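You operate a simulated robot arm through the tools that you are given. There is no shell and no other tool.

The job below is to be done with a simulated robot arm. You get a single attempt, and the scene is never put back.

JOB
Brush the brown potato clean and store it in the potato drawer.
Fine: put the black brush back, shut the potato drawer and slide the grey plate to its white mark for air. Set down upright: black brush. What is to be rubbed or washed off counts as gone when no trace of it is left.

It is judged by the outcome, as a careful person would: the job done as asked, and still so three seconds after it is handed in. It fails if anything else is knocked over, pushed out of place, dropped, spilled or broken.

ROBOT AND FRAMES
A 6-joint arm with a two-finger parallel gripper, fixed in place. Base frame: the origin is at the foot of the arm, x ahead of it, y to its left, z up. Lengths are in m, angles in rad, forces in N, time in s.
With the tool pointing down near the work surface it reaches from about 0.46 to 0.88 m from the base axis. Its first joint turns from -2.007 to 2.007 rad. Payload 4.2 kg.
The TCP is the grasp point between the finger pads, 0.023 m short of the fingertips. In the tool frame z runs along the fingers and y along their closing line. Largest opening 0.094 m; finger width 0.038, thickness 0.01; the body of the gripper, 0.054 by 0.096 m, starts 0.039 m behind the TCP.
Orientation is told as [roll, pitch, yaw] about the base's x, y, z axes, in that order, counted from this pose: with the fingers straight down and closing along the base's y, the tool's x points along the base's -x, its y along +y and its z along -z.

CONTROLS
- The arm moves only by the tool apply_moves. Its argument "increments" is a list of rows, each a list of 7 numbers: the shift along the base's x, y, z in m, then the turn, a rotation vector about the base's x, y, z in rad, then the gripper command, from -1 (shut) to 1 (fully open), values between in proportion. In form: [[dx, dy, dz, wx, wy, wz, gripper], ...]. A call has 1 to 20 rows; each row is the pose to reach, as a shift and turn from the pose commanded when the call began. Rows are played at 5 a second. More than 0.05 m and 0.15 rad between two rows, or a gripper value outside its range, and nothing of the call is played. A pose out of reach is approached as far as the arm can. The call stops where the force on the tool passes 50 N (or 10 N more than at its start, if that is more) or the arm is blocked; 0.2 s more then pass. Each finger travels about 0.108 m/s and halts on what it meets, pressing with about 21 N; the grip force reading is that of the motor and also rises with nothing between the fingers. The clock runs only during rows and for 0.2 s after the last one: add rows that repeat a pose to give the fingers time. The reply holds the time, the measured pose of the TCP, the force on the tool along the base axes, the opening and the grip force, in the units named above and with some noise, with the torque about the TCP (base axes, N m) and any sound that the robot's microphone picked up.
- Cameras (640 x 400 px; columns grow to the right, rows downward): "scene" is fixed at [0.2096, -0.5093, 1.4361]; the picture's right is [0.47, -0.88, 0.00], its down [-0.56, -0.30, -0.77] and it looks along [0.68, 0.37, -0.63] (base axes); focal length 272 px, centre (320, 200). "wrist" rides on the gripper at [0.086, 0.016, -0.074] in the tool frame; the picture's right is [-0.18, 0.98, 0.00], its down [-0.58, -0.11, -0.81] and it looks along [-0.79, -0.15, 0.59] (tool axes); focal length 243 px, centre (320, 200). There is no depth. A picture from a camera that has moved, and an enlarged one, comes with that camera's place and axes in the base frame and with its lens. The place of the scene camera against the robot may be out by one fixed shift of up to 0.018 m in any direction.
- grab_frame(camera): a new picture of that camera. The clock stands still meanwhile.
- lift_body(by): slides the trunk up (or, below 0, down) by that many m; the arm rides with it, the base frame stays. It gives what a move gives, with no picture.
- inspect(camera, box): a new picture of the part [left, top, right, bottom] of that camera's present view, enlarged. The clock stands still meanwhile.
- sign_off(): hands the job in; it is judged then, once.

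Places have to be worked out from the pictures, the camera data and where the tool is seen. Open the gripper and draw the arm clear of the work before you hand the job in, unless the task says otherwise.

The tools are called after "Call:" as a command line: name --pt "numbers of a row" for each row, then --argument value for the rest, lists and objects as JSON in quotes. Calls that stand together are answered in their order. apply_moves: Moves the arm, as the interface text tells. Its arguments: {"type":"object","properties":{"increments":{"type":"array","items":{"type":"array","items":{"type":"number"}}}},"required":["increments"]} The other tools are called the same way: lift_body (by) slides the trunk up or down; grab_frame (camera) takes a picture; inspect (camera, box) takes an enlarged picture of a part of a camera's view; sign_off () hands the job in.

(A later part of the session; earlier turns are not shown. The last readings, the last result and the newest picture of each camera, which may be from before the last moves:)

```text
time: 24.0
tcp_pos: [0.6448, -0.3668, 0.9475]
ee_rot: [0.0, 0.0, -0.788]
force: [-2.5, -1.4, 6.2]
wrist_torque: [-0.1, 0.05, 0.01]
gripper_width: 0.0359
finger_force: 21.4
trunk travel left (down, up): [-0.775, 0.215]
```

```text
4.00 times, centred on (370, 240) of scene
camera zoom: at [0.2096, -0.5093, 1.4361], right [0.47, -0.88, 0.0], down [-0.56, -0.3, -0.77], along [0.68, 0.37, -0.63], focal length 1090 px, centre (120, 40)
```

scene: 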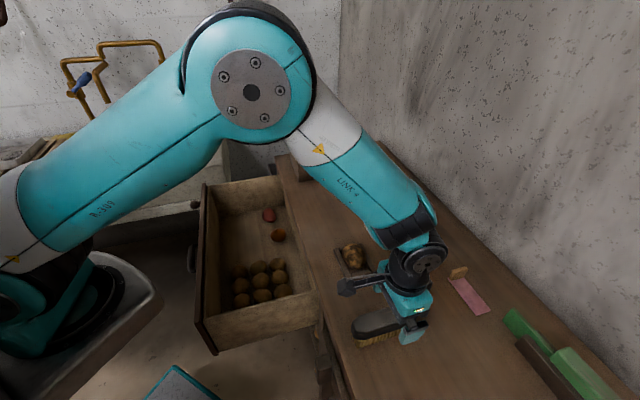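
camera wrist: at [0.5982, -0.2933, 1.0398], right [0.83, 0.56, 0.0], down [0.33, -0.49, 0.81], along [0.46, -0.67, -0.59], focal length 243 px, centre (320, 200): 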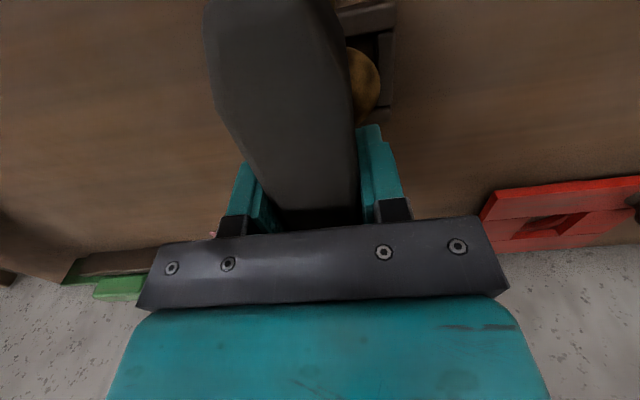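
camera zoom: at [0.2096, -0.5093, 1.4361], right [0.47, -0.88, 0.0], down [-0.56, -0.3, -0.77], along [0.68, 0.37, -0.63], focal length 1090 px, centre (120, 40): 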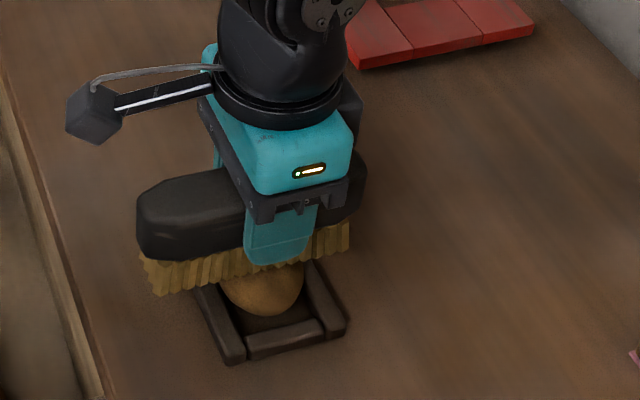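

The visible end of the potato already looks clean. I'll lift the brush and slide aside to inspect the whole potato.

Call:
apply_moves --pt "0 0 0.02 0 0 0 -1" --pt "0 0 0.05 0 0 0 -1" --pt "-0.03 -0.03 0.06 0 0 0 -1" --pt "-0.06 -0.06 0.06 0 0 0 -1" --pt "-0.09 -0.09 0.06 0 0 0 -1" --pt "-0.1 -0.1 0.06 0 0 0 -1" --pt "-0.1 -0.1 0.06 0 0 0 -1"

Call:
inspect --camera "scene" --box '[320, 225, 400, 285]'

Call:
grab_frame --camera "wrist"

```text
time: 25.6
tcp_pos: [0.5466, -0.4666, 1.007]
ee_rot: [-0.001, -0.001, -0.786]
force: [-0.1, 0.3, -1.8]
wrist_torque: [0.0, -0.01, -0.02]
gripper_width: 0.0357
finger_force: 20.6
trunk travel left (down, up): [-0.775, 0.215]
```

```text
6.67 times, centred on (360, 255) of scene
camera zoom: at [0.2096, -0.5093, 1.4361], right [0.47, -0.88, 0.0], down [-0.56, -0.3, -0.77], along [0.68, 0.37, -0.63], focal length 1817 px, centre (53, -167)
```

zoom: 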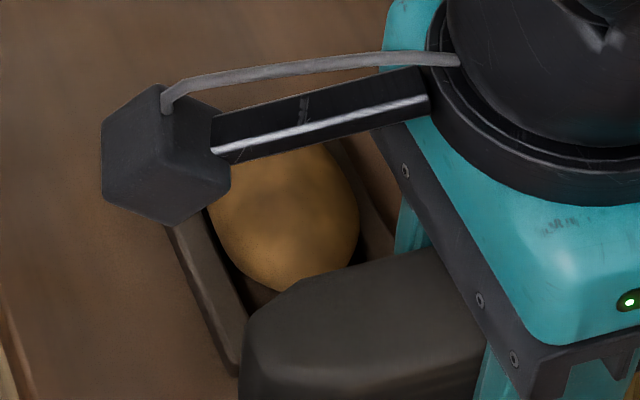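

```text
taken
camera wrist: at [0.4971, -0.3933, 1.0825], right [0.83, 0.56, 0.0], down [0.33, -0.49, 0.81], along [0.46, -0.67, -0.59], focal length 243 px, centre (320, 200)
```

wrist: 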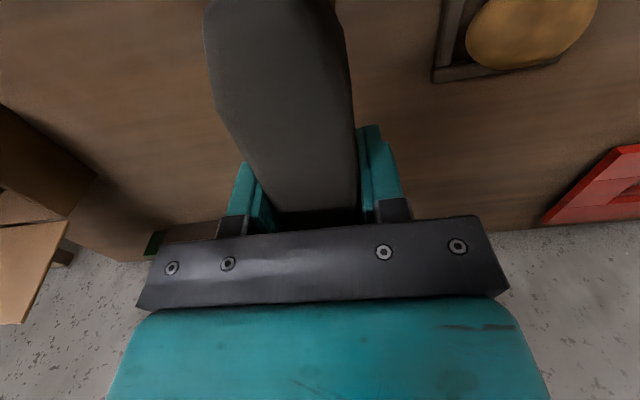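

The dirt has faded a lot, but faint patches may remain. I'll zoom in.

Call:
inspect --camera "wrist" --box '[440, 0, 610, 90]'

Call:
inspect --camera "scene" --box '[340, 240, 372, 265]'

```text
3.76 times, centred on (525, 45) of wrist
camera zoom: at [0.4971, -0.3933, 1.0825], right [0.83, 0.56, 0.0], down [0.33, -0.49, 0.81], along [0.46, -0.67, -0.59], focal length 913 px, centre (-452, 784)
```

zoom: 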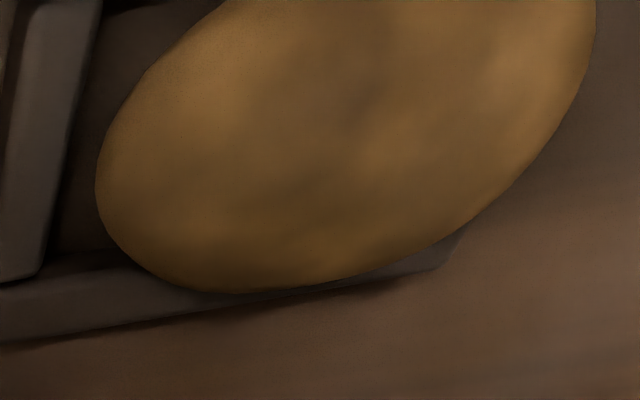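

```text
16.00 times, centred on (356, 252) of scene
camera zoom: at [0.2096, -0.5093, 1.4361], right [0.47, -0.88, 0.0], down [-0.56, -0.3, -0.77], along [0.68, 0.37, -0.63], focal length 4361 px, centre (-256, -640)
```

zoom: 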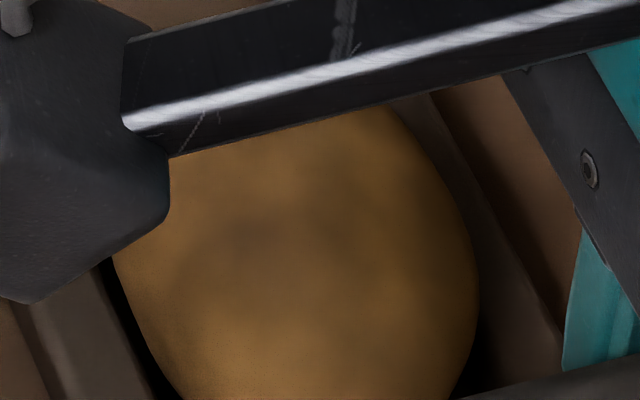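

Faint darker patches remain, so more brushing is needed. I'll go back onto the potato and make longer sets of strokes.

Call:
apply_moves --pt "0.03 0.03 0 0 0 0 -1" --pt "0.06 0.06 0 0 0 0 -1" --pt "0.09 0.09 0 0 0 0 -1" --pt "0.1 0.1 -0.02 0 0 0 -1" --pt "0.1 0.1 -0.045 0 0 0 -1" --pt "0.1 0.1 -0.055 0 0 0 -1" --pt "0.1 0.1 -0.06 0 0 0 -1" --pt "0.107 0.107 -0.06 0 0 0 -1" --pt "0.114 0.114 -0.06 0 0 0 -1" --pt "0.107 0.107 -0.06 0 0 0 -1" --pt "0.1 0.1 -0.06 0 0 0 -1" --pt "0.093 0.093 -0.06 0 0 0 -1" --pt "0.086 0.086 -0.06 0 0 0 -1" --pt "0.093 0.093 -0.06 0 0 0 -1" --pt "0.1 0.1 -0.06 0 0 0 -1" --pt "0.107 0.107 -0.06 0 0 0 -1" --pt "0.114 0.114 -0.06 0 0 0 -1" --pt "0.1 0.1 -0.06 0 0 0 -1" --pt "0.086 0.086 -0.06 0 0 0 -1" --pt "0.1 0.1 -0.06 0 0 0 -1"

Call:
apply_moves --pt "0.01 0.01 0 0 0 0 -1" --pt "0.014 0.014 0 0 0 0 -1" --pt "0.007 0.007 0 0 0 0 -1" --pt "-0.007 -0.007 0 0 0 0 -1" --pt "-0.014 -0.014 0 0 0 0 -1" --pt "-0.007 -0.007 0 0 0 0 -1" --pt "0.007 0.007 0 0 0 0 -1" --pt "0.014 0.014 0 0 0 0 -1" --pt "0 0 0 0 0 0 -1" --pt "-0.014 -0.014 0 0 0 0 -1" --pt "0 0 0 0 0 0 -1" --pt "0.014 0.014 0 0 0 0 -1" --pt "0 0 0 0 0 0 -1" --pt "-0.014 -0.014 0 0 0 0 -1" --pt "0 0 0 0 0 0 -1" --pt "0.007 -0.007 0 0 0 0 -1" --pt "0.014 -0.014 0 0 0 0 -1" --pt "0 0 0 0 0 0 -1" --pt "-0.014 0.014 0 0 0 0 -1" --pt "0 0 0 0 0 0 -1"

```text
time: 29.8
tcp_pos: [0.645, -0.3645, 0.9475]
ee_rot: [0.003, -0.001, -0.787]
force: [-1.0, -0.5, 6.6]
wrist_torque: [-0.09, 0.01, 0.05]
gripper_width: 0.0361
finger_force: 20.5
trunk travel left (down, up): [-0.775, 0.215]
```

```text
time: 34.0
tcp_pos: [0.646, -0.3643, 0.9461]
ee_rot: [0.0, -0.001, -0.786]
force: [-3.0, 4.0, 9.5]
wrist_torque: [0.14, 0.13, 0.03]
gripper_width: 0.036
finger_force: 20.7
trunk travel left (down, up): [-0.775, 0.215]
```

Forces stayed gentle (6–10 N). I'll lift, swing the brush well aside towards -e, and inspect the potato again.

Call:
apply_moves --pt "0 0 0.02 0 0 0 -1" --pt "0 0 0.05 0 0 0 -1" --pt "-0.03 -0.03 0.06 0 0 0 -1" --pt "-0.06 -0.06 0.06 0 0 0 -1" --pt "-0.09 -0.09 0.06 0 0 0 -1" --pt "-0.1277 -0.1282 0.06 0 0 0 -1" --pt "-0.15 -0.1 0.08 0 0 0 -1" --pt "-0.17 -0.08 0.1 0 0 0 -1" --pt "-0.17 -0.08 0.1 0 0 0 -1"

Call:
grab_frame --camera "wrist"

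Call:
grab_frame --camera "scene"

```text
refused: row 6 steps farther than a row can; nothing moved
```

```text
taken
camera wrist: at [0.5968, -0.2915, 1.0222], right [0.83, 0.56, 0.0], down [0.33, -0.49, 0.81], along [0.46, -0.67, -0.59], focal length 243 px, centre (320, 200)
```

wrist: 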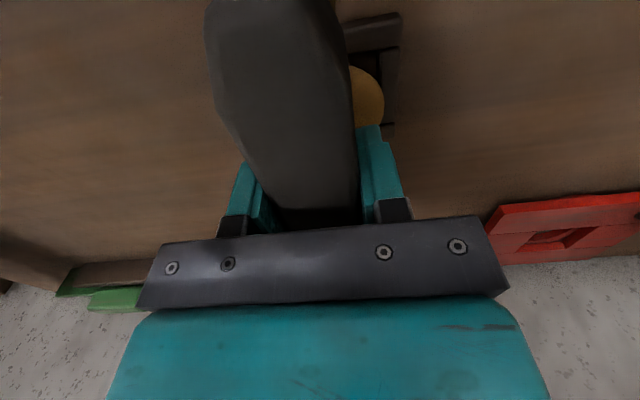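

```text
taken
```

scene: 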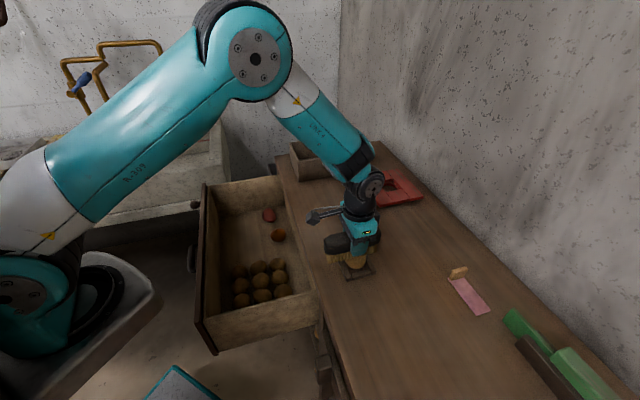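

That step was slightly too long and nothing moved. I'll resend with shorter steps.

Call:
apply_moves --pt "0 0 0.02 0 0 0 -1" --pt "0 0 0.05 0 0 0 -1" --pt "-0.03 -0.03 0.06 0 0 0 -1" --pt "-0.06 -0.06 0.06 0 0 0 -1" --pt "-0.09 -0.09 0.06 0 0 0 -1" --pt "-0.11 -0.11 0.06 0 0 0 -1" --pt "-0.1277 -0.1282 0.06 0 0 0 -1" --pt "-0.15 -0.11 0.08 0 0 0 -1" --pt "-0.17 -0.09 0.1 0 0 0 -1" --pt "-0.17 -0.09 0.1 0 0 0 -1"

Call:
grab_frame --camera "wrist"

Call:
inspect --camera "scene" --box '[320, 225, 400, 285]'

```text
time: 36.2
tcp_pos: [0.475, -0.4553, 1.0463]
ee_rot: [-0.001, 0.0, -0.786]
force: [0.7, -0.1, -1.0]
wrist_torque: [0.02, 0.0, 0.0]
gripper_width: 0.0362
finger_force: 20.8
trunk travel left (down, up): [-0.775, 0.215]
```

```text
taken
camera wrist: at [0.4263, -0.3822, 1.1211], right [0.83, 0.56, 0.0], down [0.33, -0.49, 0.81], along [0.46, -0.67, -0.59], focal length 243 px, centre (320, 200)
```

wrist: 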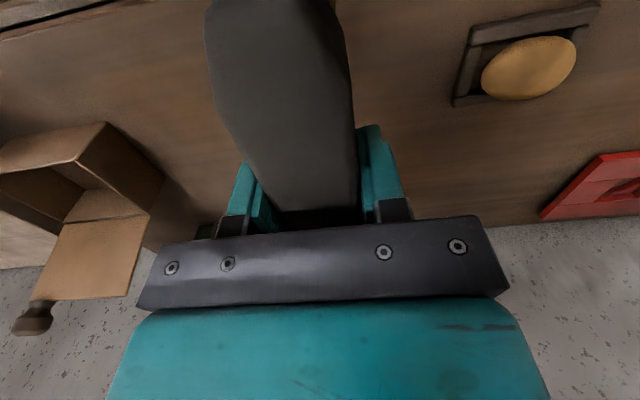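

```text
6.67 times, centred on (360, 255) of scene
camera zoom: at [0.2096, -0.5093, 1.4361], right [0.47, -0.88, 0.0], down [-0.56, -0.3, -0.77], along [0.68, 0.37, -0.63], focal length 1817 px, centre (53, -167)
```

zoom: 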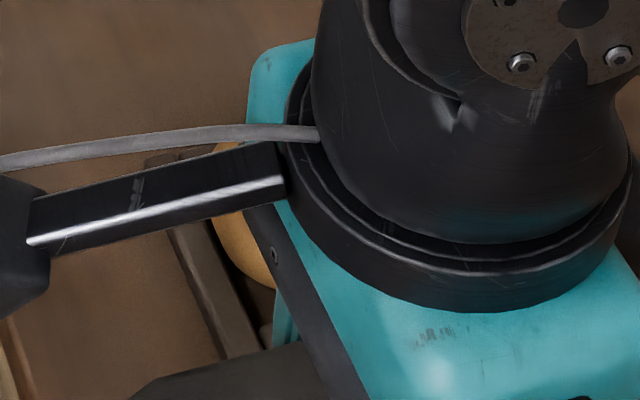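

The potato now looks evenly tan. I'll zoom in to check for any trace.

Call:
inspect --camera "wrist" --box '[470, 20, 590, 110]'

Call:
inspect --camera "wrist" --box '[500, 45, 560, 85]'

```text
4.44 times, centred on (530, 65) of wrist
camera zoom: at [0.4263, -0.3822, 1.1211], right [0.83, 0.56, 0.0], down [0.33, -0.49, 0.81], along [0.46, -0.67, -0.59], focal length 1078 px, centre (-613, 800)
```

zoom: 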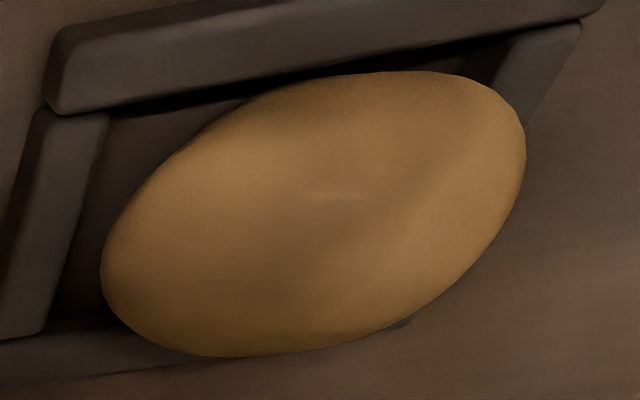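

```text
10.00 times, centred on (530, 65) of wrist
camera zoom: at [0.4263, -0.3822, 1.1211], right [0.83, 0.56, 0.0], down [0.33, -0.49, 0.81], along [0.46, -0.67, -0.59], focal length 2426 px, centre (-1780, 1550)
```

zoom: 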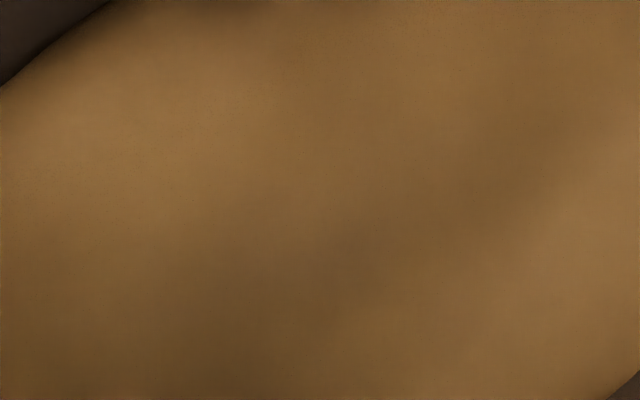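

It looks clean apart from possible soft shading. To be sure no trace is left, I'll do another thorough set of strokes, covering both directions, and compare.

Call:
apply_moves --pt "0.04 0.02 -0.02 0 0 0 -1" --pt "0.08 0.04 -0.03 0 0 0 -1" --pt "0.12 0.06 -0.04 0 0 0 -1" --pt "0.155 0.08 -0.04 0 0 0 -1" --pt "0.17 0.09 -0.06 0 0 0 -1" --pt "0.17 0.09 -0.085 0 0 0 -1" --pt "0.17 0.09 -0.096 0 0 0 -1" --pt "0.17 0.09 -0.1 0 0 0 -1" --pt "0.177 0.097 -0.1 0 0 0 -1" --pt "0.184 0.104 -0.1 0 0 0 -1" --pt "0.19 0.11 -0.1 0 0 0 -1" --pt "0.177 0.097 -0.1 0 0 0 -1" --pt "0.163 0.083 -0.1 0 0 0 -1" --pt "0.15 0.07 -0.1 0 0 0 -1" --pt "0.163 0.083 -0.1 0 0 0 -1" --pt "0.177 0.097 -0.1 0 0 0 -1" --pt "0.19 0.11 -0.1 0 0 0 -1" --pt "0.177 0.097 -0.1 0 0 0 -1" --pt "0.163 0.083 -0.1 0 0 0 -1" --pt "0.17 0.09 -0.1 0 0 0 -1"

Call:
apply_moves --pt "0.01 -0.01 0 0 0 0 -1" --pt "0.02 -0.02 0 0 0 0 -1" --pt "0.01 -0.01 0 0 0 0 -1" --pt "-0.01 0.01 0 0 0 0 -1" --pt "-0.02 0.02 0 0 0 0 -1" --pt "-0.01 0.01 0 0 0 0 -1" --pt "0.01 -0.01 0 0 0 0 -1" --pt "0.02 -0.02 0 0 0 0 -1" --pt "0 0 0 0 0 0 -1" --pt "0.014 0.014 0 0 0 0 -1" --pt "0 0 0 0 0 0 -1" --pt "-0.014 -0.014 0 0 0 0 -1" --pt "0 0 0 0 0 0 -1" --pt "0.014 0.014 0 0 0 0 -1" --pt "0 0 0 0 0 0 -1" --pt "-0.014 -0.014 0 0 0 0 -1" --pt "0 0 0 0 0 0 -1" --pt "0 0 0.02 0 0 0 -1" --pt "0 0 0.05 0 0 0 -1" --pt "0 0 0.06 0 0 0 -1"

Call:
apply_moves --pt "-0.03 -0.03 0 0 0 0 -1" --pt "-0.06 -0.06 0 0 0 0 -1" --pt "-0.09 -0.09 0 0 0 0 -1" --pt "-0.11 -0.11 0 0 0 0 -1" --pt "-0.1277 -0.1282 0 0 0 0 -1" --pt "-0.15 -0.11 0.02 0 0 0 -1" --pt "-0.17 -0.09 0.04 0 0 0 -1" --pt "-0.17 -0.09 0.04 0 0 0 -1"

Call:
inspect --camera "wrist" --box '[470, 20, 590, 110]'

Call:
inspect --camera "wrist" --box '[500, 45, 560, 85]'

```text
time: 40.4
tcp_pos: [0.6456, -0.3656, 0.9462]
ee_rot: [-0.002, 0.0, -0.791]
force: [-5.4, -5.5, 14.0]
wrist_torque: [-0.22, 0.1, -0.08]
gripper_width: 0.036
finger_force: 20.8
trunk travel left (down, up): [-0.775, 0.215]
```

```text
time: 44.6
tcp_pos: [0.6484, -0.3641, 1.0086]
ee_rot: [-0.001, 0.001, -0.786]
force: [0.4, -0.4, -1.2]
wrist_torque: [-0.03, -0.01, -0.01]
gripper_width: 0.0355
finger_force: 21.5
trunk travel left (down, up): [-0.775, 0.215]
```

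```text
time: 46.4
tcp_pos: [0.4761, -0.4551, 1.0459]
ee_rot: [0.0, -0.001, -0.785]
force: [0.5, -0.2, -1.6]
wrist_torque: [0.0, 0.01, -0.01]
gripper_width: 0.0358
finger_force: 20.9
trunk travel left (down, up): [-0.775, 0.215]
```

```text
4.44 times, centred on (530, 65) of wrist
camera zoom: at [0.4271, -0.3818, 1.1207], right [0.83, 0.56, 0.0], down [0.33, -0.49, 0.81], along [0.46, -0.67, -0.59], focal length 1078 px, centre (-613, 800)
```

zoom: 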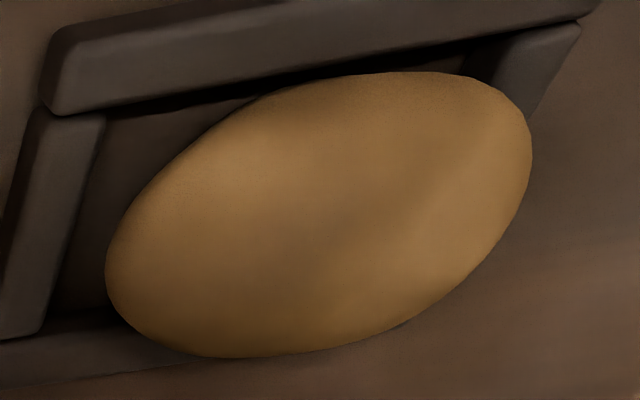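

```text
10.00 times, centred on (530, 65) of wrist
camera zoom: at [0.4271, -0.3818, 1.1207], right [0.83, 0.56, 0.0], down [0.33, -0.49, 0.81], along [0.46, -0.67, -0.59], focal length 2426 px, centre (-1780, 1550)
```

zoom: 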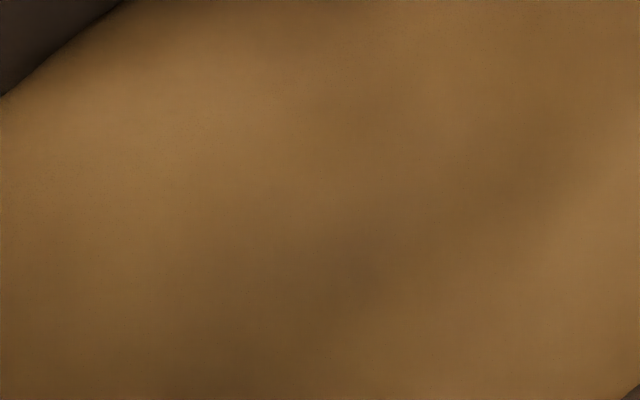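

The shading is now smooth and matches the gripper's own shadow; I'll verify again in open light after putting the brush back. Now I return the brush to its original pose, descending carefully.

Call:
apply_moves --pt "0.02 -0.02 -0.02 0 0 0 -1" --pt "0.0423 -0.0382 -0.046 0 0 0 -1" --pt "0.0423 -0.0382 -0.08 0 0 0 -1" --pt "0.0423 -0.0382 -0.115 0 0 0 -1" --pt "0.0423 -0.0382 -0.132 0 0 0 -1" --pt "0.0423 -0.0382 -0.139 0 0 0 -1" --pt "0.0423 -0.0382 -0.142 0 0 0 -1" --pt "0.0423 -0.0382 -0.142 0 0 0 -1"

Call:
inspect --camera "scene" --box '[330, 270, 450, 360]'

```text
time: 48.2
tcp_pos: [0.5187, -0.4927, 0.9061]
ee_rot: [0.0, 0.002, -0.786]
force: [0.1, 0.2, -1.5]
wrist_torque: [0.02, -0.03, -0.01]
gripper_width: 0.0358
finger_force: 20.8
trunk travel left (down, up): [-0.775, 0.215]
```

```text
4.44 times, centred on (390, 315) of scene
camera zoom: at [0.2096, -0.5093, 1.4361], right [0.47, -0.88, 0.0], down [-0.56, -0.3, -0.77], along [0.68, 0.37, -0.63], focal length 1211 px, centre (9, -311)
```

zoom: 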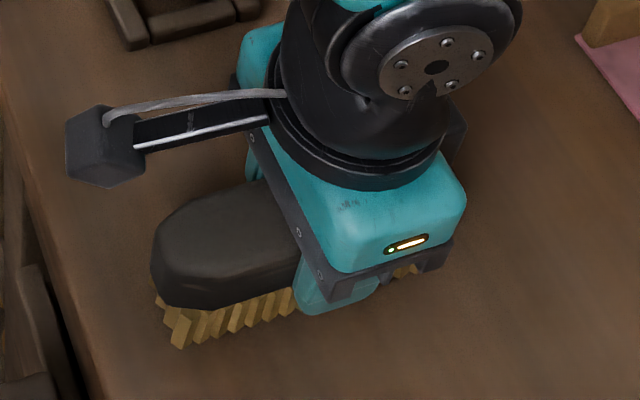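

No table contact yet at 0.905. Lowering the last millimetres.

Call:
apply_moves --pt "0 0 -0.001 0 0 0 -1" --pt "0 0 -0.002 0 0 0 -1" --pt "0 0 -0.003 0 0 0 -1" --pt "0 0 -0.0035 0 0 0 -1" --pt "0 0 -0.0035 0 0 0 -1"

```text
time: 49.4
tcp_pos: [0.5188, -0.4931, 0.9018]
ee_rot: [-0.001, -0.001, -0.784]
force: [0.4, -0.2, -1.7]
wrist_torque: [0.0, 0.02, 0.01]
gripper_width: 0.0358
finger_force: 20.8
trunk travel left (down, up): [-0.775, 0.215]
```

Still carrying the full weight of the brush; a little lower.

Call:
apply_moves --pt "0 0 -0.0007 0 0 0 -1" --pt "0 0 -0.0014 0 0 0 -1" --pt "0 0 -0.0014 0 0 0 -1"

```text
time: 50.2
tcp_pos: [0.5201, -0.4931, 0.9006]
ee_rot: [0.001, 0.0, -0.786]
force: [-3.7, -0.2, 6.8]
wrist_torque: [-0.34, -0.17, -0.06]
gripper_width: 0.0358
finger_force: 21.2
trunk travel left (down, up): [-0.775, 0.215]
```

The bristles are now on the table (6.8 N). I'll ease off half a millimetre and open the fingers, then rise.

Call:
apply_moves --pt "0 0 0.0006 0 0 0 -1" --pt "0 0 0.0006 0 0 0 -0.15" --pt "0 0 0.0006 0 0 0 0.1" --pt "0 0 0.0006 0 0 0 0.6" --pt "0 0 0.0006 0 0 0 1" --pt "0 0 0.0006 0 0 0 1" --pt "0 0 0.03 0 0 0 1" --pt "0 0 0.07 0 0 0 1" --pt "0 0 0.1 0 0 0 1" --pt "0 0 0.1 0 0 0 1"

Call:
grab_frame --camera "wrist"

Call:
inspect --camera "scene" --box '[320, 260, 460, 360]'

```text
time: 52.4
tcp_pos: [0.5182, -0.492, 1.002]
ee_rot: [0.001, 0.0, -0.785]
force: [0.0, -0.8, -0.2]
wrist_torque: [-0.01, -0.02, 0.0]
gripper_width: 0.094
finger_force: 0.0
trunk travel left (down, up): [-0.775, 0.215]
```

```text
taken
camera wrist: at [0.4702, -0.4195, 1.0764], right [0.83, 0.56, 0.0], down [0.33, -0.49, 0.81], along [0.45, -0.67, -0.59], focal length 243 px, centre (320, 200)
```

wrist: 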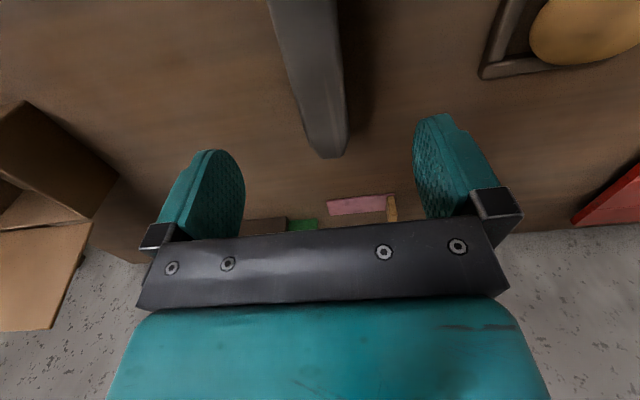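

```text
4.00 times, centred on (390, 310) of scene
camera zoom: at [0.2096, -0.5093, 1.4361], right [0.47, -0.88, 0.0], down [-0.56, -0.3, -0.77], along [0.68, 0.37, -0.63], focal length 1090 px, centre (40, -240)
```

zoom: 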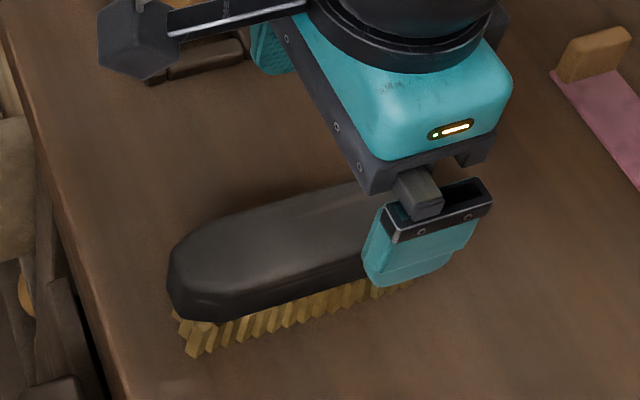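

The brush stands upright in its original place. Now I'll move to view the potato from a similar pose as the first close-up and recheck its cleanliness.

Call:
apply_moves --pt "0 0.03 0.02 0 0 0 1" --pt "0.005 0.07 0.04 0 0 0 1" --pt "0.01 0.115 0.05 0 0 0 1" --pt "0.02 0.16 0.05 0 0 0 1" --pt "0.027 0.2 0.05 0 0 0 1" --pt "0.0315 0.2244 0.05 0 0 0 1" --pt "0.0315 0.2244 0.05 0 0 0 1"

Call:
grab_frame --camera "wrist"

Call:
inspect --camera "wrist" --box '[290, 125, 394, 190]'

Call:
inspect --camera "scene" --box '[320, 225, 400, 285]'

Call:
inspect --camera "scene" --box '[340, 295, 430, 351]'

```text
time: 54.0
tcp_pos: [0.5495, -0.269, 1.0496]
ee_rot: [0.0, 0.0, -0.784]
force: [0.9, 0.3, -0.9]
wrist_torque: [0.01, 0.04, -0.01]
gripper_width: 0.0941
finger_force: 0.1
trunk travel left (down, up): [-0.775, 0.215]
```

```text
taken
camera wrist: at [0.501, -0.1958, 1.1251], right [0.83, 0.56, 0.0], down [0.33, -0.49, 0.81], along [0.46, -0.67, -0.59], focal length 243 px, centre (320, 200)
```

wrist: 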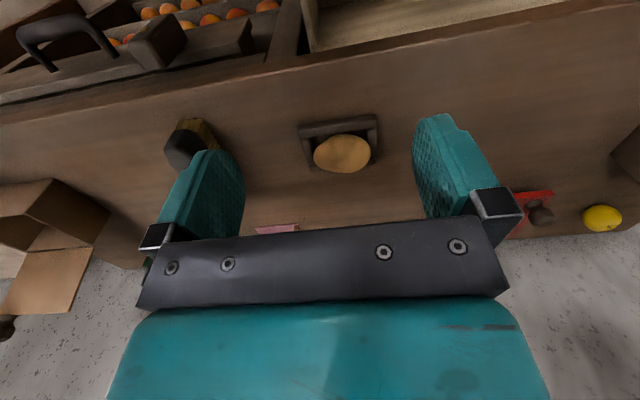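

```text
6.15 times, centred on (342, 158) of wrist
camera zoom: at [0.501, -0.1958, 1.1251], right [0.83, 0.56, 0.0], down [0.33, -0.49, 0.81], along [0.46, -0.67, -0.59], focal length 1493 px, centre (185, 462)
```

zoom: 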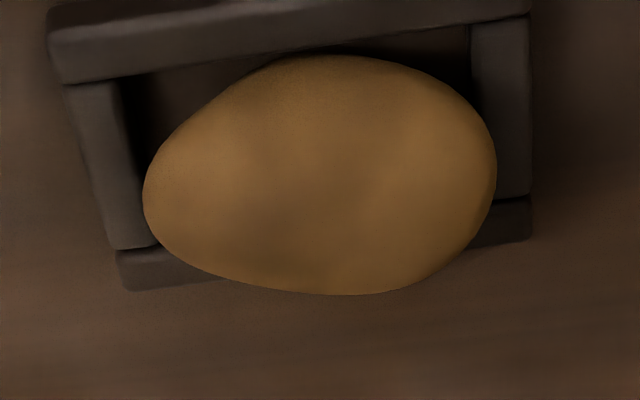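

```text
6.67 times, centred on (360, 255) of scene
camera zoom: at [0.2096, -0.5093, 1.4361], right [0.47, -0.88, 0.0], down [-0.56, -0.3, -0.77], along [0.68, 0.37, -0.63], focal length 1817 px, centre (53, -167)
```

zoom: 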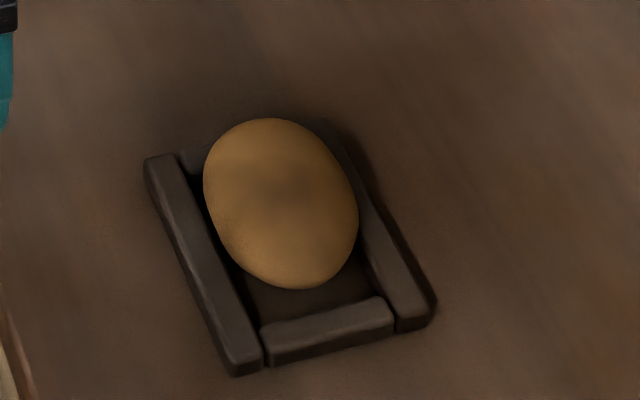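

```text
7.11 times, centred on (385, 323) of scene
camera zoom: at [0.2096, -0.5093, 1.4361], right [0.47, -0.88, 0.0], down [-0.56, -0.3, -0.77], along [0.68, 0.37, -0.63], focal length 1938 px, centre (-142, -675)
```

zoom: 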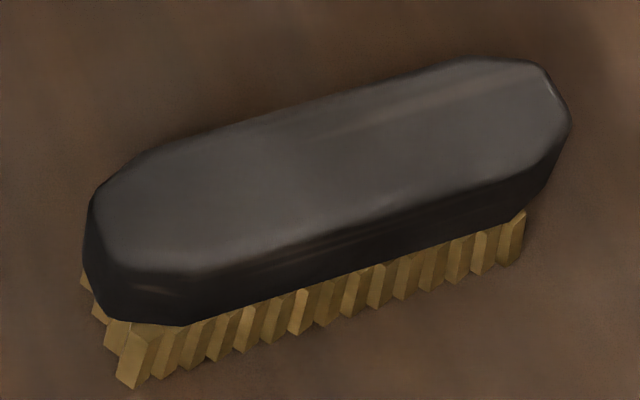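

The brush matches its original spot. There's a faint darker spot near the top of the potato in the scene view; I need to see if that's dirt or shadow, so I'll enlarge it.

Call:
inspect --camera "scene" --box '[340, 238, 372, 266]'

Call:
inspect --camera "wrist" --box '[310, 130, 375, 176]'

Call:
grab_frame --camera "scene"

```text
14.29 times, centred on (356, 252) of scene
camera zoom: at [0.2096, -0.5093, 1.4361], right [0.47, -0.88, 0.0], down [-0.56, -0.3, -0.77], along [0.68, 0.37, -0.63], focal length 3893 px, centre (-194, -543)
```

zoom: 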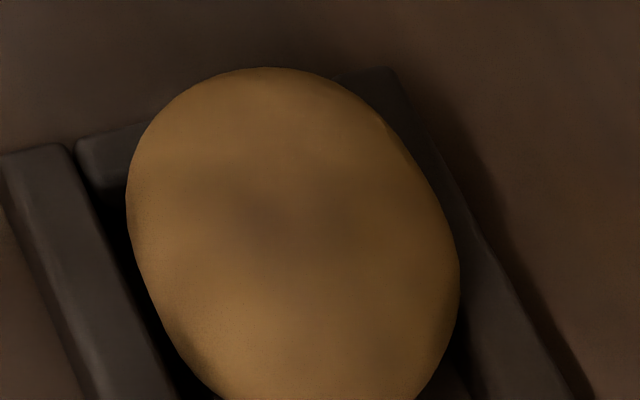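

```text
8.70 times, centred on (342, 153) of wrist
camera zoom: at [0.501, -0.1958, 1.1251], right [0.83, 0.56, 0.0], down [0.33, -0.49, 0.81], along [0.46, -0.67, -0.59], focal length 2110 px, centre (124, 609)
```

zoom: 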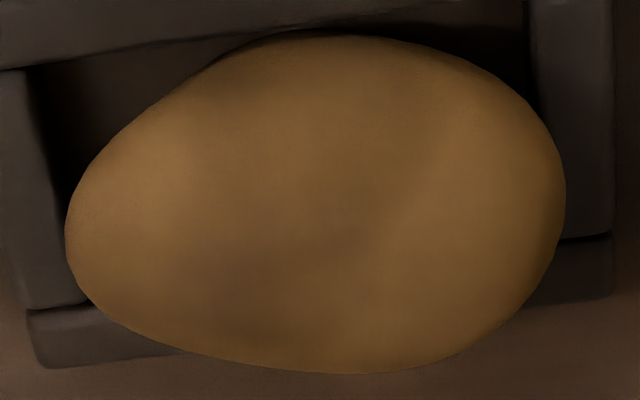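

```text
taken
```

scene: 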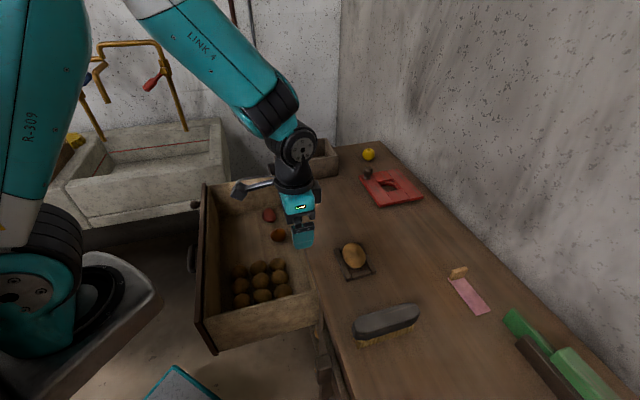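

A soft darker area persists on top; it could be a shadow of the arm. I'll draw the arm well away and compare the potato in open light.

Call:
apply_moves --pt "0.01 0.04 0.03 0 0 0 1" --pt "0.02 0.08 0.06 0 0 0 1" --pt "0.03 0.12 0.08 0 0 0 1" --pt "0.035 0.165 0.09 0 0 0 1" --pt "0.04 0.21 0.1 0 0 0 1" --pt "0.03 0.255 0.1 0 0 0 1" --pt "0.02 0.3 0.1 0 0 0 1" --pt "0.0 0.34 0.1 0 0 0 1" --pt "-0.02 0.38 0.1 0 0 0 1" --pt "-0.04 0.42 0.1 0 0 0 1" --pt "-0.06 0.46 0.1 0 0 0 1" --pt "-0.06 0.46 0.1 0 0 0 1"

Call:
inspect --camera "scene" --box '[340, 238, 372, 266]'

Call:
inspect --camera "scene" --box '[220, 200, 300, 310]'

Call:
grab_frame --camera "wrist"

```text
refused: row 1 steps farther than a row can; nothing moved
```

```text
14.29 times, centred on (356, 252) of scene
camera zoom: at [0.2096, -0.5093, 1.4361], right [0.47, -0.88, 0.0], down [-0.56, -0.3, -0.77], along [0.68, 0.37, -0.63], focal length 3893 px, centre (-194, -543)
```

zoom: 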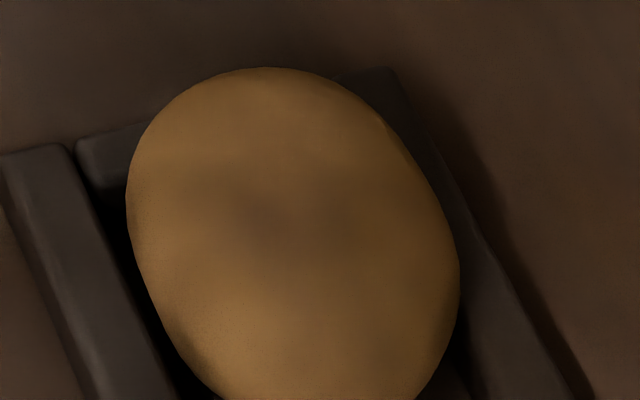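

```text
3.64 times, centred on (260, 255) of scene
camera zoom: at [0.2096, -0.5093, 1.4361], right [0.47, -0.88, 0.0], down [-0.56, -0.3, -0.77], along [0.68, 0.37, -0.63], focal length 991 px, centre (538, 0)
```

zoom: 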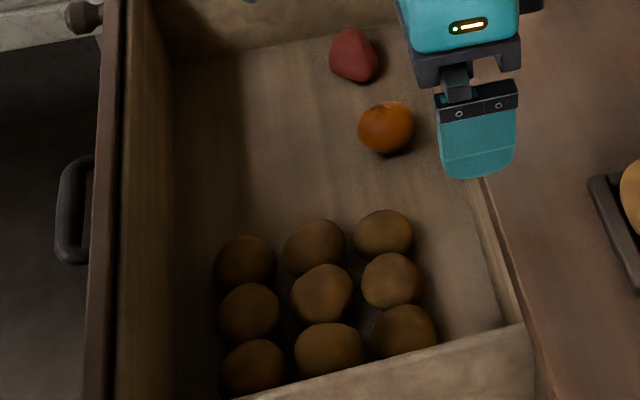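

```text
taken
camera wrist: at [0.501, -0.1958, 1.1251], right [0.83, 0.56, 0.0], down [0.33, -0.49, 0.81], along [0.46, -0.67, -0.59], focal length 243 px, centre (320, 200)
```

wrist: 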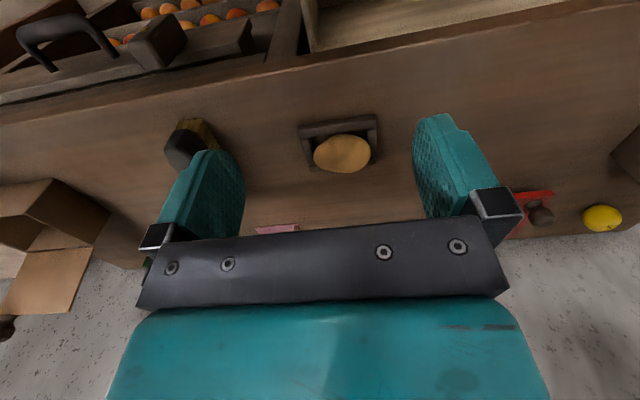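

The step was again a hair too long, so nothing moved. I'll resend with smaller steps.

Call:
apply_moves --pt "0.01 0.035 0.025 0 0 0 1" --pt "0.02 0.07 0.05 0 0 0 1" --pt "0.03 0.11 0.07 0 0 0 1" --pt "0.035 0.15 0.09 0 0 0 1" --pt "0.04 0.19 0.1 0 0 0 1" --pt "0.035 0.235 0.1 0 0 0 1" --pt "0.025 0.275 0.1 0 0 0 1" --pt "0.01 0.315 0.1 0 0 0 1" --pt "-0.01 0.355 0.1 0 0 0 1" --pt "-0.03 0.395 0.1 0 0 0 1" --pt "-0.05 0.435 0.1 0 0 0 1" --pt "-0.06 0.46 0.1 0 0 0 1" --pt "-0.06 0.46 0.1 0 0 0 1"

Call:
inspect --camera "scene" --box '[340, 238, 372, 266]'

Call:
grab_frame --camera "scene"

Call:
grab_frame --camera "wrist"

```text
time: 56.8
tcp_pos: [0.4914, 0.1915, 1.1515]
ee_rot: [-0.001, -0.002, -0.786]
force: [0.3, -0.4, -0.5]
wrist_torque: [0.0, 0.02, 0.01]
gripper_width: 0.0944
finger_force: 0.0
trunk travel left (down, up): [-0.775, 0.215]
```

```text
14.29 times, centred on (356, 252) of scene
camera zoom: at [0.2096, -0.5093, 1.4361], right [0.47, -0.88, 0.0], down [-0.56, -0.3, -0.77], along [0.68, 0.37, -0.63], focal length 3893 px, centre (-194, -543)
```

zoom: 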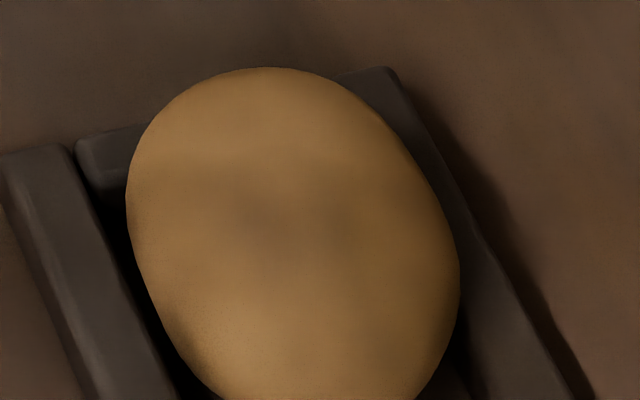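

```text
taken
```

scene: 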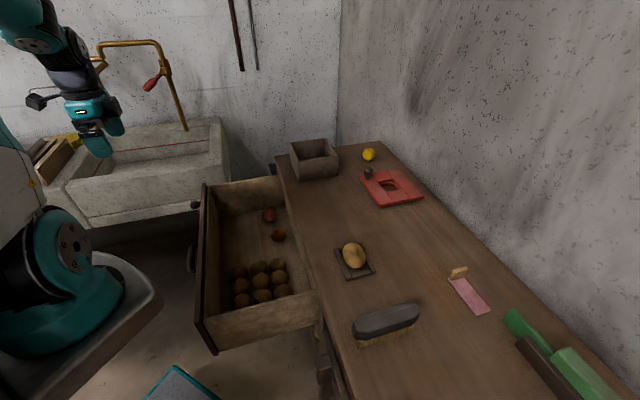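

```text
taken
camera wrist: at [0.4415, 0.2645, 1.2266], right [0.83, 0.56, 0.0], down [0.33, -0.49, 0.81], along [0.45, -0.67, -0.59], focal length 243 px, centre (320, 200)
```

wrist: 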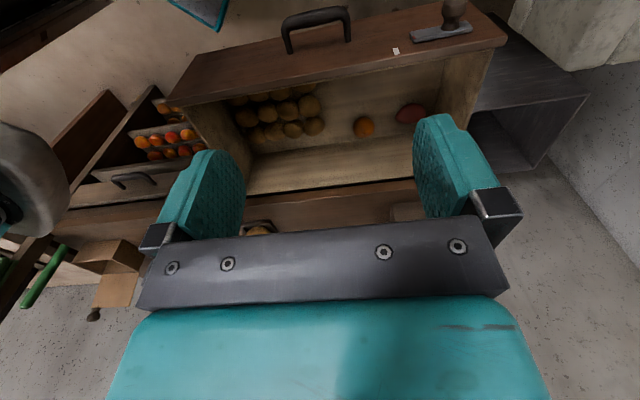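

With the arm away, a very faint darker area remains on the potato. I'll compare with the (clean) potatoes in the drawer to see if it's natural skin shading.

Call:
inspect --camera "scene" --box '[244, 255, 292, 300]'

Call:
inspect --camera "wrist" --box '[220, 85, 330, 145]'

Call:
inspect --camera "wrist" --box '[230, 40, 440, 200]'

Call:
inspect --camera "scene" --box '[344, 242, 366, 258]'

```text
8.89 times, centred on (268, 278) of scene
camera zoom: at [0.2096, -0.5093, 1.4361], right [0.47, -0.88, 0.0], down [-0.56, -0.3, -0.77], along [0.68, 0.37, -0.63], focal length 2422 px, centre (782, -489)
```

zoom: 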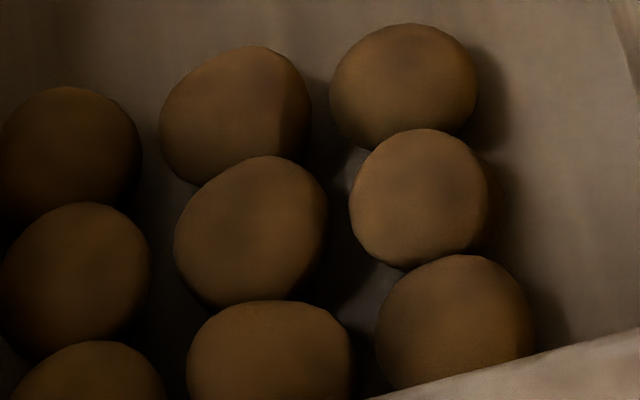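

```text
5.82 times, centred on (275, 115) of wrist
camera zoom: at [0.4415, 0.2645, 1.2266], right [0.83, 0.56, 0.0], down [0.33, -0.49, 0.81], along [0.45, -0.67, -0.59], focal length 1412 px, centre (582, 694)
```

zoom: 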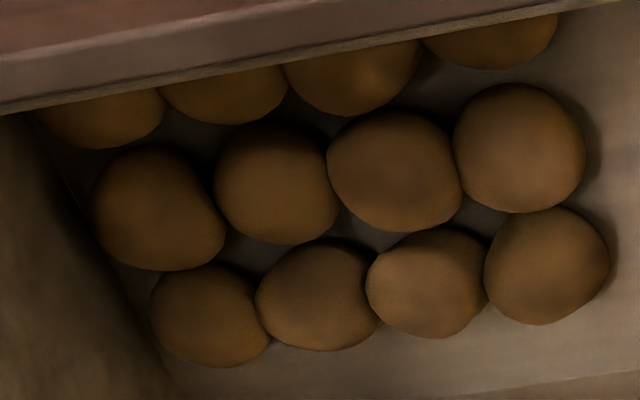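

```text
2.50 times, centred on (335, 120) of wrist
camera zoom: at [0.4415, 0.2645, 1.2266], right [0.83, 0.56, 0.0], down [0.33, -0.49, 0.81], along [0.45, -0.67, -0.59], focal length 606 px, centre (282, 400)
```

zoom: 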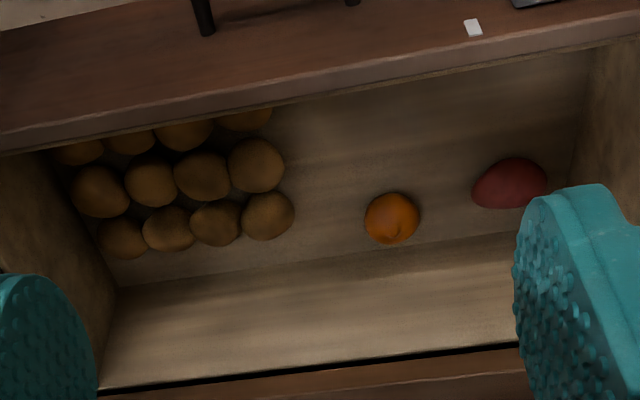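

```text
16.00 times, centred on (355, 250) of scene
camera zoom: at [0.2096, -0.5093, 1.4361], right [0.47, -0.88, 0.0], down [-0.56, -0.3, -0.77], along [0.68, 0.37, -0.63], focal length 4361 px, centre (-240, -600)
```

zoom: 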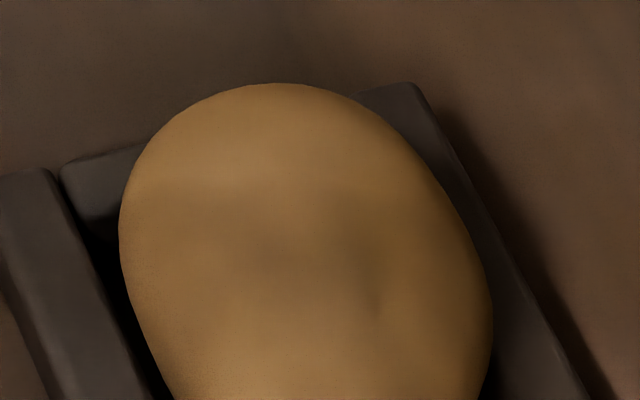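

The drawer potatoes show the same faint mottling, so the potato is clean; I'll also check its underside when lifted. Next I turn the gripper 90° (closing across the potato's narrow side, along n) and move above the potato.

Call:
apply_moves --pt "0.0125 -0.0429 -0.0038 0 0 0.1208 1" --pt "0.0249 -0.0858 -0.0077 0 0 0.2417 1" --pt "0.0374 -0.1288 -0.0115 0 0 0.3625 1" --pt "0.0498 -0.1717 -0.0154 0 0 0.4833 1" --pt "0.0623 -0.2146 -0.0192 0 0 0.6042 1" --pt "0.0748 -0.2575 -0.0231 0 0 0.725 1" --pt "0.0872 -0.3005 -0.0269 0 0 0.8458 1" --pt "0.0997 -0.3434 -0.0308 0 0 0.9666 1" --pt "0.1122 -0.3863 -0.0346 0 0 1.0875 1" --pt "0.1246 -0.4292 -0.0385 0 0 1.2083 1" --pt "0.1371 -0.4722 -0.0423 0 0 1.3291 1" --pt "0.1496 -0.5151 -0.0462 0 0 1.45 1" --pt "0.1621 -0.5578 -0.05 0 0 1.5708 1" --pt "0.1621 -0.5578 -0.05 0 0 1.5708 1"

Call:
grab_frame --camera "wrist"

Call:
grab_frame --camera "scene"

```text
time: 59.8
tcp_pos: [0.652, -0.3694, 1.1012]
ee_rot: [0.001, 0.0, 0.785]
force: [-0.5, -0.5, 0.8]
wrist_torque: [0.01, -0.02, -0.01]
gripper_width: 0.0938
finger_force: 0.1
trunk travel left (down, up): [-0.775, 0.215]
```

```text
taken
camera wrist: at [0.5798, -0.4184, 1.1769], right [-0.57, 0.82, 0.0], down [0.49, 0.33, 0.81], along [0.66, 0.46, -0.59], focal length 243 px, centre (320, 200)
```

wrist: 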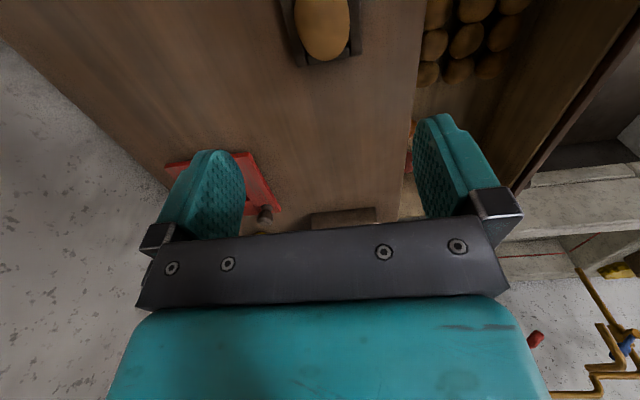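

```text
taken
```

scene: 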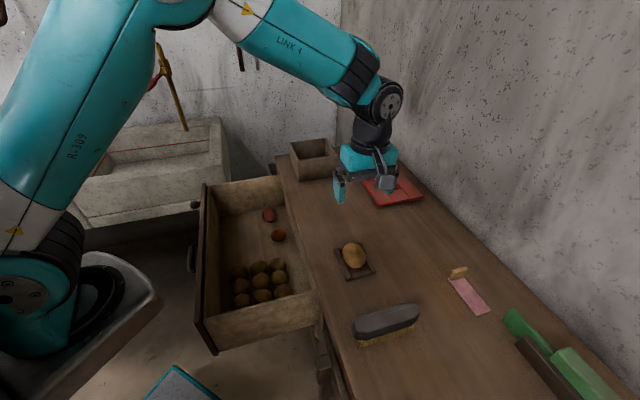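

I'm above the potato, closing direction along n. I'll zoom on the cradle to measure the gap between the potato and the rails.

Call:
inspect --camera "wrist" --box '[270, 0, 380, 60]'

Call:
inspect --camera "wrist" --box '[400, 0, 560, 100]'

```text
5.82 times, centred on (325, 30) of wrist
camera zoom: at [0.5798, -0.4184, 1.1769], right [-0.57, 0.82, 0.0], down [0.49, 0.33, 0.81], along [0.66, 0.46, -0.59], focal length 1412 px, centre (291, 1189)
```

zoom: 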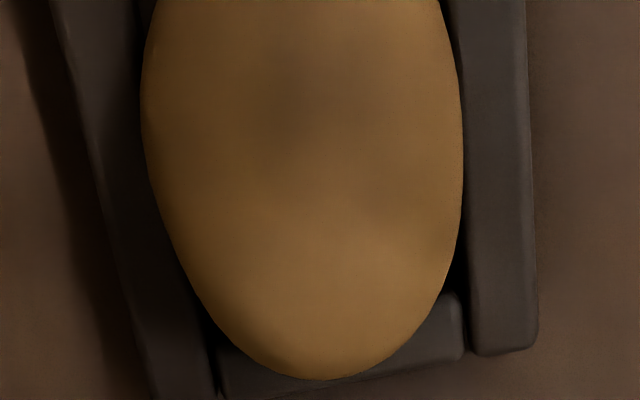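

```text
4.00 times, centred on (480, 50) of wrist
camera zoom: at [0.5798, -0.4184, 1.1769], right [-0.57, 0.82, 0.0], down [0.49, 0.33, 0.81], along [0.66, 0.46, -0.59], focal length 970 px, centre (-320, 800)
```

zoom: 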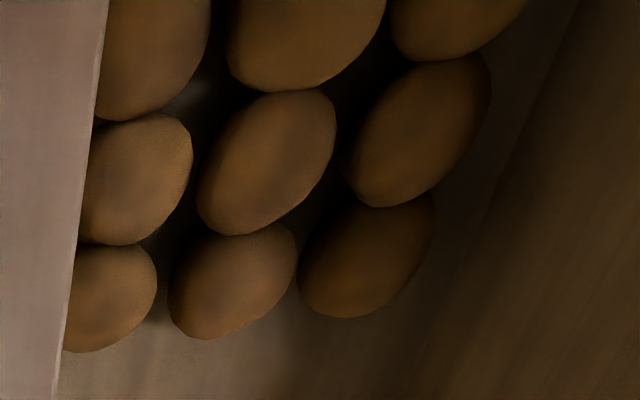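

The potato is 56 mm wide along n, just filling the cradle, so I must grip it at its equator with fingertips just above the rails. I descend to a height slightly above that first.

Call:
apply_moves --pt "0.0012 0.0016 -0.045 0 0 0 1" --pt "0.0012 0.0016 -0.09 0 0 0 1" --pt "0.0012 0.0016 -0.13 0 0 0 1" --pt "0.0012 0.0016 -0.16 0 0 0 1" --pt "0.0012 0.0016 -0.18 0 0 0 1" --pt "0.0012 0.0016 -0.19 0 0 0 1" --pt "0.0012 0.0016 -0.19 0 0 0 1"

Call:
grab_frame --camera "wrist"

Call:
inspect --camera "scene" --box '[310, 210, 400, 290]'

```text
time: 61.4
tcp_pos: [0.6546, -0.3652, 0.9101]
ee_rot: [-0.001, -0.001, 0.786]
force: [1.2, -0.6, -0.1]
wrist_torque: [0.01, 0.0, 0.0]
gripper_width: 0.094
finger_force: 0.0
trunk travel left (down, up): [-0.775, 0.215]
```

```text
taken
camera wrist: at [0.5824, -0.4149, 0.9844], right [-0.56, 0.83, 0.0], down [0.49, 0.33, 0.81], along [0.67, 0.46, -0.59], focal length 243 px, centre (320, 200)
```

wrist: 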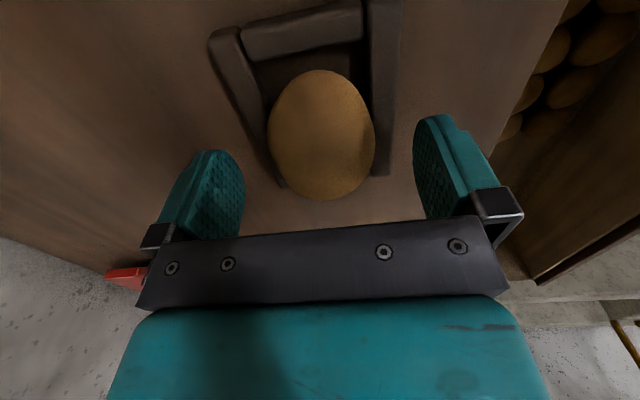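

```text
5.00 times, centred on (355, 250) of scene
camera zoom: at [0.2096, -0.5093, 1.4361], right [0.47, -0.88, 0.0], down [-0.56, -0.3, -0.77], along [0.68, 0.37, -0.63], focal length 1363 px, centre (145, -50)
```

zoom: 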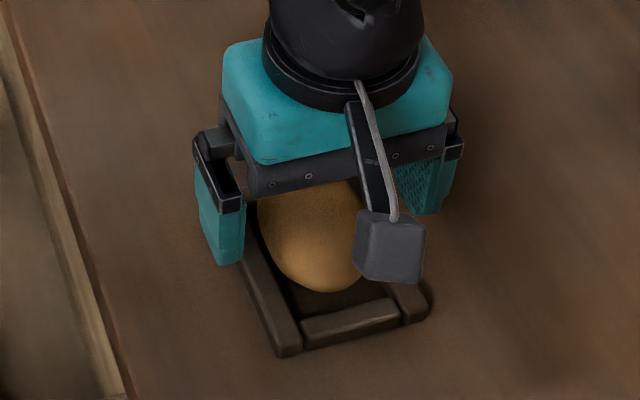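

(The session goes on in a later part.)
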